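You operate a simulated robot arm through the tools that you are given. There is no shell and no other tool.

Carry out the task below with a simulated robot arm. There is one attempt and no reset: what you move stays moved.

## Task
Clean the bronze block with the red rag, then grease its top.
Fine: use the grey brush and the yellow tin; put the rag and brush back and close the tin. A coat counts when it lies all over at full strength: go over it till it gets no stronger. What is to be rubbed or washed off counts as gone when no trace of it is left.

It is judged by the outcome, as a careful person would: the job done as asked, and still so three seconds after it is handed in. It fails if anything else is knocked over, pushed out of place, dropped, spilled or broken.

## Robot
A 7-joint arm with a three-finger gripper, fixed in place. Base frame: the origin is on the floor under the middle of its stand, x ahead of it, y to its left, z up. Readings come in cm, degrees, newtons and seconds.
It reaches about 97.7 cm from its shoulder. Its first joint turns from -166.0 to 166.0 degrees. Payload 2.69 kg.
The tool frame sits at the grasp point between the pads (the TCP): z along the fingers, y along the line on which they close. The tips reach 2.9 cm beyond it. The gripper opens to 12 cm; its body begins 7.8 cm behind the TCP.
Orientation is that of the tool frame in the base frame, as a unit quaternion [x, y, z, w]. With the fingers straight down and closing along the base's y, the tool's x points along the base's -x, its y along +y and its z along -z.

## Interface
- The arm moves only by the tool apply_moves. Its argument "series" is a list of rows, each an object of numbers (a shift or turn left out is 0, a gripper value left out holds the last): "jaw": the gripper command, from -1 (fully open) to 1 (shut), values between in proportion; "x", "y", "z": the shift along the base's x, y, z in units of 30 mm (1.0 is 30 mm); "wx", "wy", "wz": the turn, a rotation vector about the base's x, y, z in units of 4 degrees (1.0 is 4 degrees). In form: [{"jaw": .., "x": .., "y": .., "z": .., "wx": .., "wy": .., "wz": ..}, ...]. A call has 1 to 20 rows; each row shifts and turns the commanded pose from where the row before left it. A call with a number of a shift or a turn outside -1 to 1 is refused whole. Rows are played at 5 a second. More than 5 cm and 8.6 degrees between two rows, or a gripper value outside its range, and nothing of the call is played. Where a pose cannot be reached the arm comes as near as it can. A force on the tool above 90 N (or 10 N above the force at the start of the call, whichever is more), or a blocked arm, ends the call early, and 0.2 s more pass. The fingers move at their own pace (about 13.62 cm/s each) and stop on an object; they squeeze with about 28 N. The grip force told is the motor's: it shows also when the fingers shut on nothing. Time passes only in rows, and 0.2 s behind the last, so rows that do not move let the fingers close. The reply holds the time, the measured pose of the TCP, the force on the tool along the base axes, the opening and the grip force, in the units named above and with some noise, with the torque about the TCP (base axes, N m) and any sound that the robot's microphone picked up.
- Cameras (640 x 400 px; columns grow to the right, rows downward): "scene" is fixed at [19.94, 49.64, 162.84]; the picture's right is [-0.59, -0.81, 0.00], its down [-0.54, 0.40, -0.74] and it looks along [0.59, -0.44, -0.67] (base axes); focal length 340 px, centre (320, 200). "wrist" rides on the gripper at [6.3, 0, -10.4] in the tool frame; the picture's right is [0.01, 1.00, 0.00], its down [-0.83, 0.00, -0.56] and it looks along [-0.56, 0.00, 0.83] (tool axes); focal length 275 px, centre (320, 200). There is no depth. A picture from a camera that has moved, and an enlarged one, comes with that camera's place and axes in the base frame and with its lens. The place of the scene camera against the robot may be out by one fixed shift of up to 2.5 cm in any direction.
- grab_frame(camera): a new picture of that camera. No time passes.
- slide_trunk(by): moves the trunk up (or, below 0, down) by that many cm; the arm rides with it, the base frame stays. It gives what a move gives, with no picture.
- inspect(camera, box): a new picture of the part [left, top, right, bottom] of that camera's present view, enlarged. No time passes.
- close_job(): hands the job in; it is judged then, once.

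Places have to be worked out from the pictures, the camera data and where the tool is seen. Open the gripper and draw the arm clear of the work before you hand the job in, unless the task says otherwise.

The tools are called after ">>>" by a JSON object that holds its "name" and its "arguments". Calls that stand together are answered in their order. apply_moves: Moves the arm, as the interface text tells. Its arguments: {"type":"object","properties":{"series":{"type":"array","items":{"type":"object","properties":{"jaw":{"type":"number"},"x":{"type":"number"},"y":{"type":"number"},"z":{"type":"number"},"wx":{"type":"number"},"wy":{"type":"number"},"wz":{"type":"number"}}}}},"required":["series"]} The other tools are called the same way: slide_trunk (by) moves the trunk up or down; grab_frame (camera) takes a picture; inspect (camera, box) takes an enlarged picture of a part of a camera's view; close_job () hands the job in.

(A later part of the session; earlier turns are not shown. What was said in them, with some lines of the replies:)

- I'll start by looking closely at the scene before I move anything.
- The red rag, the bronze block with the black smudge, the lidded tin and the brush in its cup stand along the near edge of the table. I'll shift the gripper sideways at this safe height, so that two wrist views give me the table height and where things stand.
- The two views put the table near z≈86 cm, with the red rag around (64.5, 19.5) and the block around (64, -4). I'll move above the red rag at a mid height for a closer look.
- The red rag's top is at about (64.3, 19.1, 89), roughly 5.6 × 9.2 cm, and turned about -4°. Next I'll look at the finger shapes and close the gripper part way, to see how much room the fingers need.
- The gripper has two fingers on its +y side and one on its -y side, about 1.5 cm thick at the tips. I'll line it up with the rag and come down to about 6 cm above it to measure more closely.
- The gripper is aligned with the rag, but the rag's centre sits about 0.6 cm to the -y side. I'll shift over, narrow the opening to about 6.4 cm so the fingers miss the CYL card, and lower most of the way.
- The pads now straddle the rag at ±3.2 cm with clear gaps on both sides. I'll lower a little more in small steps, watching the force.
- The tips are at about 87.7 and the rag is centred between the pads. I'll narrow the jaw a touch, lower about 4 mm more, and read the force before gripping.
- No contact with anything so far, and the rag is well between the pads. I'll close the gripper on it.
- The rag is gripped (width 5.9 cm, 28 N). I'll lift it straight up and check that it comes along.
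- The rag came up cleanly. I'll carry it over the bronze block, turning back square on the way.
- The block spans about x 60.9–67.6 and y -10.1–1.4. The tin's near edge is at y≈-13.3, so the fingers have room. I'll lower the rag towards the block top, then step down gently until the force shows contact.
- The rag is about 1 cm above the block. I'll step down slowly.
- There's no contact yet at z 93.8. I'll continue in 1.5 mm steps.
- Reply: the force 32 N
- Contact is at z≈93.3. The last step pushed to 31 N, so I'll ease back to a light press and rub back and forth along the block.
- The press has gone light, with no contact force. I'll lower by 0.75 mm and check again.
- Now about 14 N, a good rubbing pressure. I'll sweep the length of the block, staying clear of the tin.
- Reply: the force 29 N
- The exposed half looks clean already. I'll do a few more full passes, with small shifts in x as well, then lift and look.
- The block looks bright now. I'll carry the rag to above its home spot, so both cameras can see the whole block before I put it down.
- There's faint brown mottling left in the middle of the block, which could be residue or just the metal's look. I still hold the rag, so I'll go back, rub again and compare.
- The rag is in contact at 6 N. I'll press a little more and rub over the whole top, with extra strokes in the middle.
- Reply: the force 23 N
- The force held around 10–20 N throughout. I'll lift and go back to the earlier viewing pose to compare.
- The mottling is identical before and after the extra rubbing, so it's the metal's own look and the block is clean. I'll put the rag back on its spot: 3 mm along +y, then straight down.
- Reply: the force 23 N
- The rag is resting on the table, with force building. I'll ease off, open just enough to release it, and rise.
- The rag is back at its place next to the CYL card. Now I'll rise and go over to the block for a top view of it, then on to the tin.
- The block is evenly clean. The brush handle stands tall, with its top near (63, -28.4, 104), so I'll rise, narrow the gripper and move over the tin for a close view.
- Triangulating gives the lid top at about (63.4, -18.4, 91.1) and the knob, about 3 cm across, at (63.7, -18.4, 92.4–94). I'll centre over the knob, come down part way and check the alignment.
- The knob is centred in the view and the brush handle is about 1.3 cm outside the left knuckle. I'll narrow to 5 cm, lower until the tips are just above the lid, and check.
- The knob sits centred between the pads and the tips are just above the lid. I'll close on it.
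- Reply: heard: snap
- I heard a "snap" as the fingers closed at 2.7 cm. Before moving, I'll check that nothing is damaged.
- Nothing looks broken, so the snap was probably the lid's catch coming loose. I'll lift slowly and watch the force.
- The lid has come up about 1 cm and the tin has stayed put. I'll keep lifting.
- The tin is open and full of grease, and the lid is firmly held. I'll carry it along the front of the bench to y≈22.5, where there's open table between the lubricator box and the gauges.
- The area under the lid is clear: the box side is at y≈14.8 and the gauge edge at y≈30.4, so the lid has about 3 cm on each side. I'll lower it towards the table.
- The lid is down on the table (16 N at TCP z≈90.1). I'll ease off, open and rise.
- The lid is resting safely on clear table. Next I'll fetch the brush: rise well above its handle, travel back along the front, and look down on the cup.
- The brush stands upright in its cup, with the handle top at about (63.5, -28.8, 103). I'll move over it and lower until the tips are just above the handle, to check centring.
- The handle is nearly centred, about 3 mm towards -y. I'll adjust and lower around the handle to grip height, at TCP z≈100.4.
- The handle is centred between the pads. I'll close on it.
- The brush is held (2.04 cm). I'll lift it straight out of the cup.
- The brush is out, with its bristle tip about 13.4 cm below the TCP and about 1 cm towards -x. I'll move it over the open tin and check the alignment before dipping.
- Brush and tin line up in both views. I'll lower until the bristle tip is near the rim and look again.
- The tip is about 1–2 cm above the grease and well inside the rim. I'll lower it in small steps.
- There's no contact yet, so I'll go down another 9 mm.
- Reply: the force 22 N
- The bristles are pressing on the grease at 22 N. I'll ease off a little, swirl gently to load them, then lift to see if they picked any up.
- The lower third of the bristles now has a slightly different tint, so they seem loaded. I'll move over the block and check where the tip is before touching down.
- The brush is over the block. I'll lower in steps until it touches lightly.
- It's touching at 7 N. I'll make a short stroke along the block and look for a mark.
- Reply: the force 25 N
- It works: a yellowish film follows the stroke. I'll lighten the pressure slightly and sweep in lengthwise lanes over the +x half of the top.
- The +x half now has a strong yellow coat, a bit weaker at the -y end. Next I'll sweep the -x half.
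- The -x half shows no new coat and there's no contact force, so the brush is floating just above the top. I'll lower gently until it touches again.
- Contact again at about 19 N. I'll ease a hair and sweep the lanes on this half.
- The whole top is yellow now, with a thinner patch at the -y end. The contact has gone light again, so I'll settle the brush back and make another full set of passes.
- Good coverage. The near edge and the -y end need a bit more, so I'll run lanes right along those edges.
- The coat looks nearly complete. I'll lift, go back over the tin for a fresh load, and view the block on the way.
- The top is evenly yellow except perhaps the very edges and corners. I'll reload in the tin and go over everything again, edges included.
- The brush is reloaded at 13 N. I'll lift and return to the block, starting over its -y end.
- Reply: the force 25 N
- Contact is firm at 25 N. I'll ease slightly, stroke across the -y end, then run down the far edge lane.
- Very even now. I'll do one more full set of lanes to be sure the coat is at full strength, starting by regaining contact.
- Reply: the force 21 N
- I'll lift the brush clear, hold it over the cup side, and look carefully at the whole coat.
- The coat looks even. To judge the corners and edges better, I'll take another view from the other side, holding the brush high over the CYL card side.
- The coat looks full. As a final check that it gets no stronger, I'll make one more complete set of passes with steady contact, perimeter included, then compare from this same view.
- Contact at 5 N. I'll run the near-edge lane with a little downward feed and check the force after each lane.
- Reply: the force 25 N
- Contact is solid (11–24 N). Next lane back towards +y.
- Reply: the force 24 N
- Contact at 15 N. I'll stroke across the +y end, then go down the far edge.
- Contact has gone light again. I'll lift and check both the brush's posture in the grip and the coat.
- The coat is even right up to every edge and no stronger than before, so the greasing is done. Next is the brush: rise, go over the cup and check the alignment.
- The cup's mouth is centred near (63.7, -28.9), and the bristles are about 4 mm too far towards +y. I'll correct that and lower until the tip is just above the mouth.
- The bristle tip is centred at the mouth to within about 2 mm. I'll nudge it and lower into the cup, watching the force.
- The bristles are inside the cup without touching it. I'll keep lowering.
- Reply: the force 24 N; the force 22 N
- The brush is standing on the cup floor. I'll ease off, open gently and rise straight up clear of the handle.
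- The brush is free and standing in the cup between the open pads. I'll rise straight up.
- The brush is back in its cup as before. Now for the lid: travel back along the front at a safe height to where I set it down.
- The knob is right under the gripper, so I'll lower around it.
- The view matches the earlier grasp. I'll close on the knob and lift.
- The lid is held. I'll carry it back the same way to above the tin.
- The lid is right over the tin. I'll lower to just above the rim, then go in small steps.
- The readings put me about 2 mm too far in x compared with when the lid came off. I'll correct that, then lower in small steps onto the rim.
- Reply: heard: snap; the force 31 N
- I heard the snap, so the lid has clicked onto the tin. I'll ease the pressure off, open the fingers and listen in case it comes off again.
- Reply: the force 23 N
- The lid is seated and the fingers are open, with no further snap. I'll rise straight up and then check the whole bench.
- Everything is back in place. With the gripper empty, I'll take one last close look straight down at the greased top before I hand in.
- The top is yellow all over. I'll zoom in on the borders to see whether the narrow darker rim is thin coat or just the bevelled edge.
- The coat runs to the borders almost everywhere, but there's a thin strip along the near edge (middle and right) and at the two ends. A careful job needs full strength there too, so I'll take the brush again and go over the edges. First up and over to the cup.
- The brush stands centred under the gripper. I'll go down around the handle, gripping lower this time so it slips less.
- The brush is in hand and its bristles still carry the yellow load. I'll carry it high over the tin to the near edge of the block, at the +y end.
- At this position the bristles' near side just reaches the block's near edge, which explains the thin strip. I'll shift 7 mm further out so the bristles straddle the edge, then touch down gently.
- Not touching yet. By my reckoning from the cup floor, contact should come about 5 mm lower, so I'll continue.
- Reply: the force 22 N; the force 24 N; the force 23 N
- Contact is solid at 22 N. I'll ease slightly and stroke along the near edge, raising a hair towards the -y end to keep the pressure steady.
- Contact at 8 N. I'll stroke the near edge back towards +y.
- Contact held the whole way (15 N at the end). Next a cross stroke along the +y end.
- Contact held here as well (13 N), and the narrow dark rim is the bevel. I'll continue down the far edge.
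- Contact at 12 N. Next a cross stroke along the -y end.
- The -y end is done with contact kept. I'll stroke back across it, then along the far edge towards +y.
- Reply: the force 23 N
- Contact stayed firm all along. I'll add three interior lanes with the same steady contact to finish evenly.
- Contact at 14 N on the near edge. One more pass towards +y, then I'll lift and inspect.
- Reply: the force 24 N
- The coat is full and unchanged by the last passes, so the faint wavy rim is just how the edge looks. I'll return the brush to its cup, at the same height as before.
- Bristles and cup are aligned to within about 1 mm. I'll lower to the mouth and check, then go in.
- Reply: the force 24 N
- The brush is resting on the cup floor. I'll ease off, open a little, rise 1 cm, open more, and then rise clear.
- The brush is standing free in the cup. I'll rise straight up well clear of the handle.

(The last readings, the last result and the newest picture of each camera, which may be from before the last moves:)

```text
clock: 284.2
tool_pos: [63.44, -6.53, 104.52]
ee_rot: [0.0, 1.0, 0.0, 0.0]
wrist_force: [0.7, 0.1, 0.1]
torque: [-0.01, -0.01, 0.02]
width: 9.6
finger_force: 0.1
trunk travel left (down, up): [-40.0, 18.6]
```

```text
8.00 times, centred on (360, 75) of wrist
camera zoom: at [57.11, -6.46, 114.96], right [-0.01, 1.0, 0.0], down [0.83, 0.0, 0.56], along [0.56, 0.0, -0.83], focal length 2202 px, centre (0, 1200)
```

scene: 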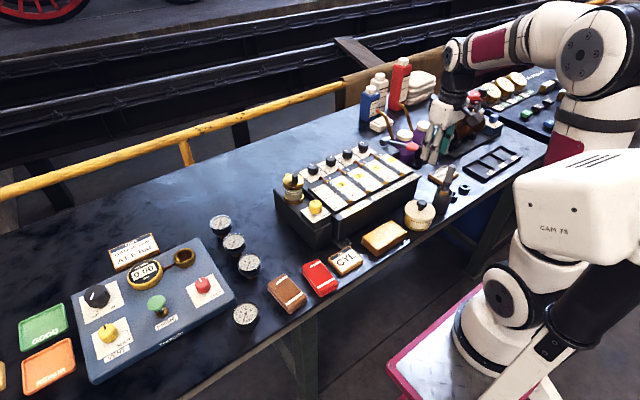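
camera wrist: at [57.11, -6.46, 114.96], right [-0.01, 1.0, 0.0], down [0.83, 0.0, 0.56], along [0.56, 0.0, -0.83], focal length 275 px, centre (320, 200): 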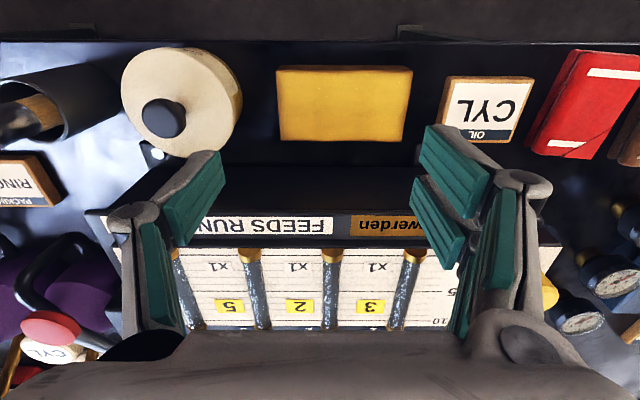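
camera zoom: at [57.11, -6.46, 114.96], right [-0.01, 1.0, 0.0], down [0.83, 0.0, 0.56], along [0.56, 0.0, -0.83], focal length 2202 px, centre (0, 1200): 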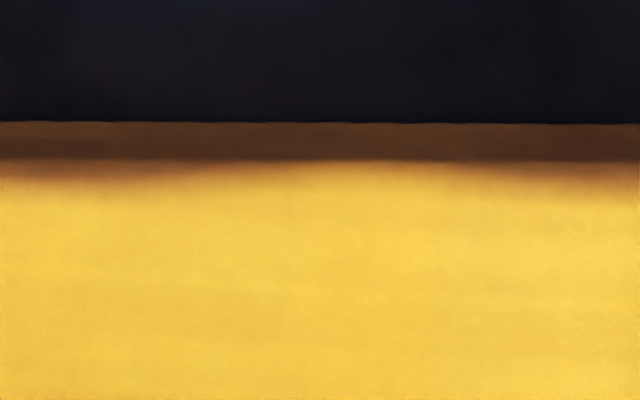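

The rim looks exactly as before, even after solid passes straddling the edges, so it's how the coat ends at the bevel and the coat is at full strength. I'll raise and draw the arm back, then make a final check of the bench.

>>> {"name": "apply_moves", "arguments": {"series": [{"z": 0.9, "jaw": -0.8}, {"z": 0.9}, {"z": 0.9}, {"z": 0.9}, {"z": 0.9}, {"z": 0.9}, {"z": 0.9, "x": -0.6}, {"z": 0.7, "x": -0.9}, {"x": -0.9}, {}]}}

>>> {"name": "grab_frame", "arguments": {"camera": "scene"}}

>>> {"name": "inspect", "arguments": {"camera": "scene", "box": [260, 150, 480, 310]}}

>>> {"name": "grab_frame", "arguments": {"camera": "wrist"}}

```text
clock: 286.4
tool_pos: [56.48, -6.63, 125.54]
ee_rot: [-0.001, 1.0, 0.001, 0.0]
wrist_force: [0.4, 0.4, 0.9]
torque: [-0.01, 0.0, 0.02]
width: 10.8
finger_force: 0.1
trunk travel left (down, up): [-40.0, 18.6]
```

```text
taken
```

scene: 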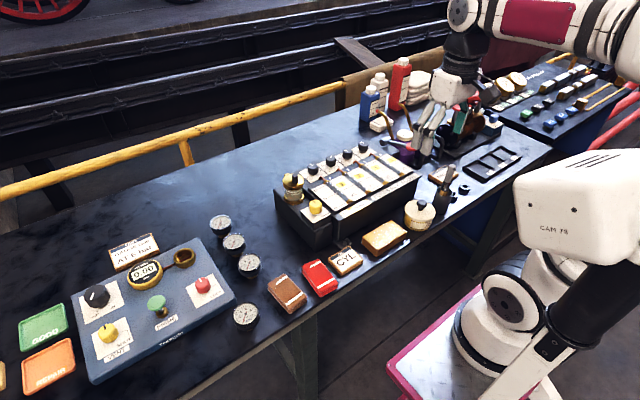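

```text
2.50 times, centred on (370, 230) of scene
camera zoom: at [19.94, 49.64, 162.84], right [-0.59, -0.81, 0.0], down [-0.54, 0.4, -0.74], along [0.59, -0.44, -0.67], focal length 849 px, centre (195, 125)
```

zoom: 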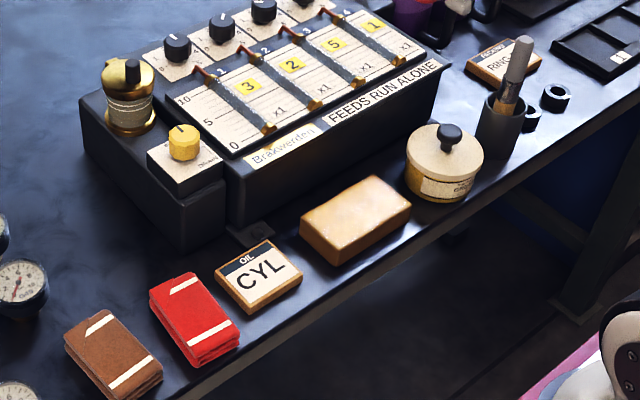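

```text
taken
camera wrist: at [50.18, -6.54, 135.91], right [-0.01, 1.0, 0.0], down [0.83, 0.0, 0.56], along [0.56, 0.0, -0.83], focal length 275 px, centre (320, 200)
```

wrist: 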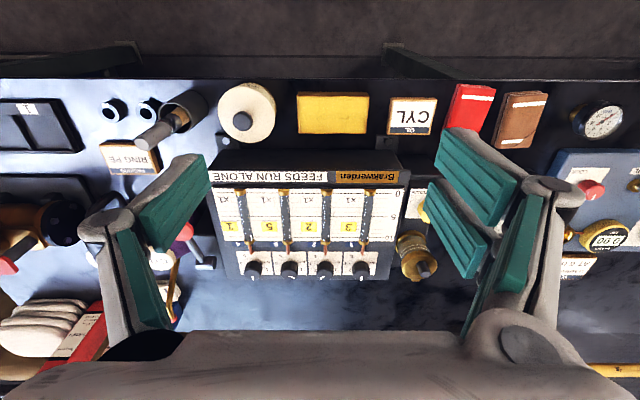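

The block is clean and fully greased. The rag is back beside the CYL card, the brush stands in its cup and the tin is closed. Everything else is where it was, and the gripper is open and clear of the work, so I'm handing the job in.

>>> {"name": "close_job", "arguments": {}}

```text
The job is handed in.
```

I cleaned the bronze block with the red rag and greased its top with the grey brush and the yellow tin, and the job is handed in.

- **Cleaning:** I rubbed the whole top until no trace of the black smudge was left. More rubbing changed nothing after that.
- **Grease:** the coat covers the whole top. I dipped the brush twice and ran extra passes along all four edges. A faint darker rim remains at the bevel. It did not change with those passes, so I took it as the bevel's look rather than thin grease.
- **Putting back:** the rag is beside the CYL card, the brush stands in its cup, and the tin lid snapped shut when I pressed it on.
- **Everything else:** in the final pictures I saw nothing knocked over or moved. The gripper is open and clear of the work.
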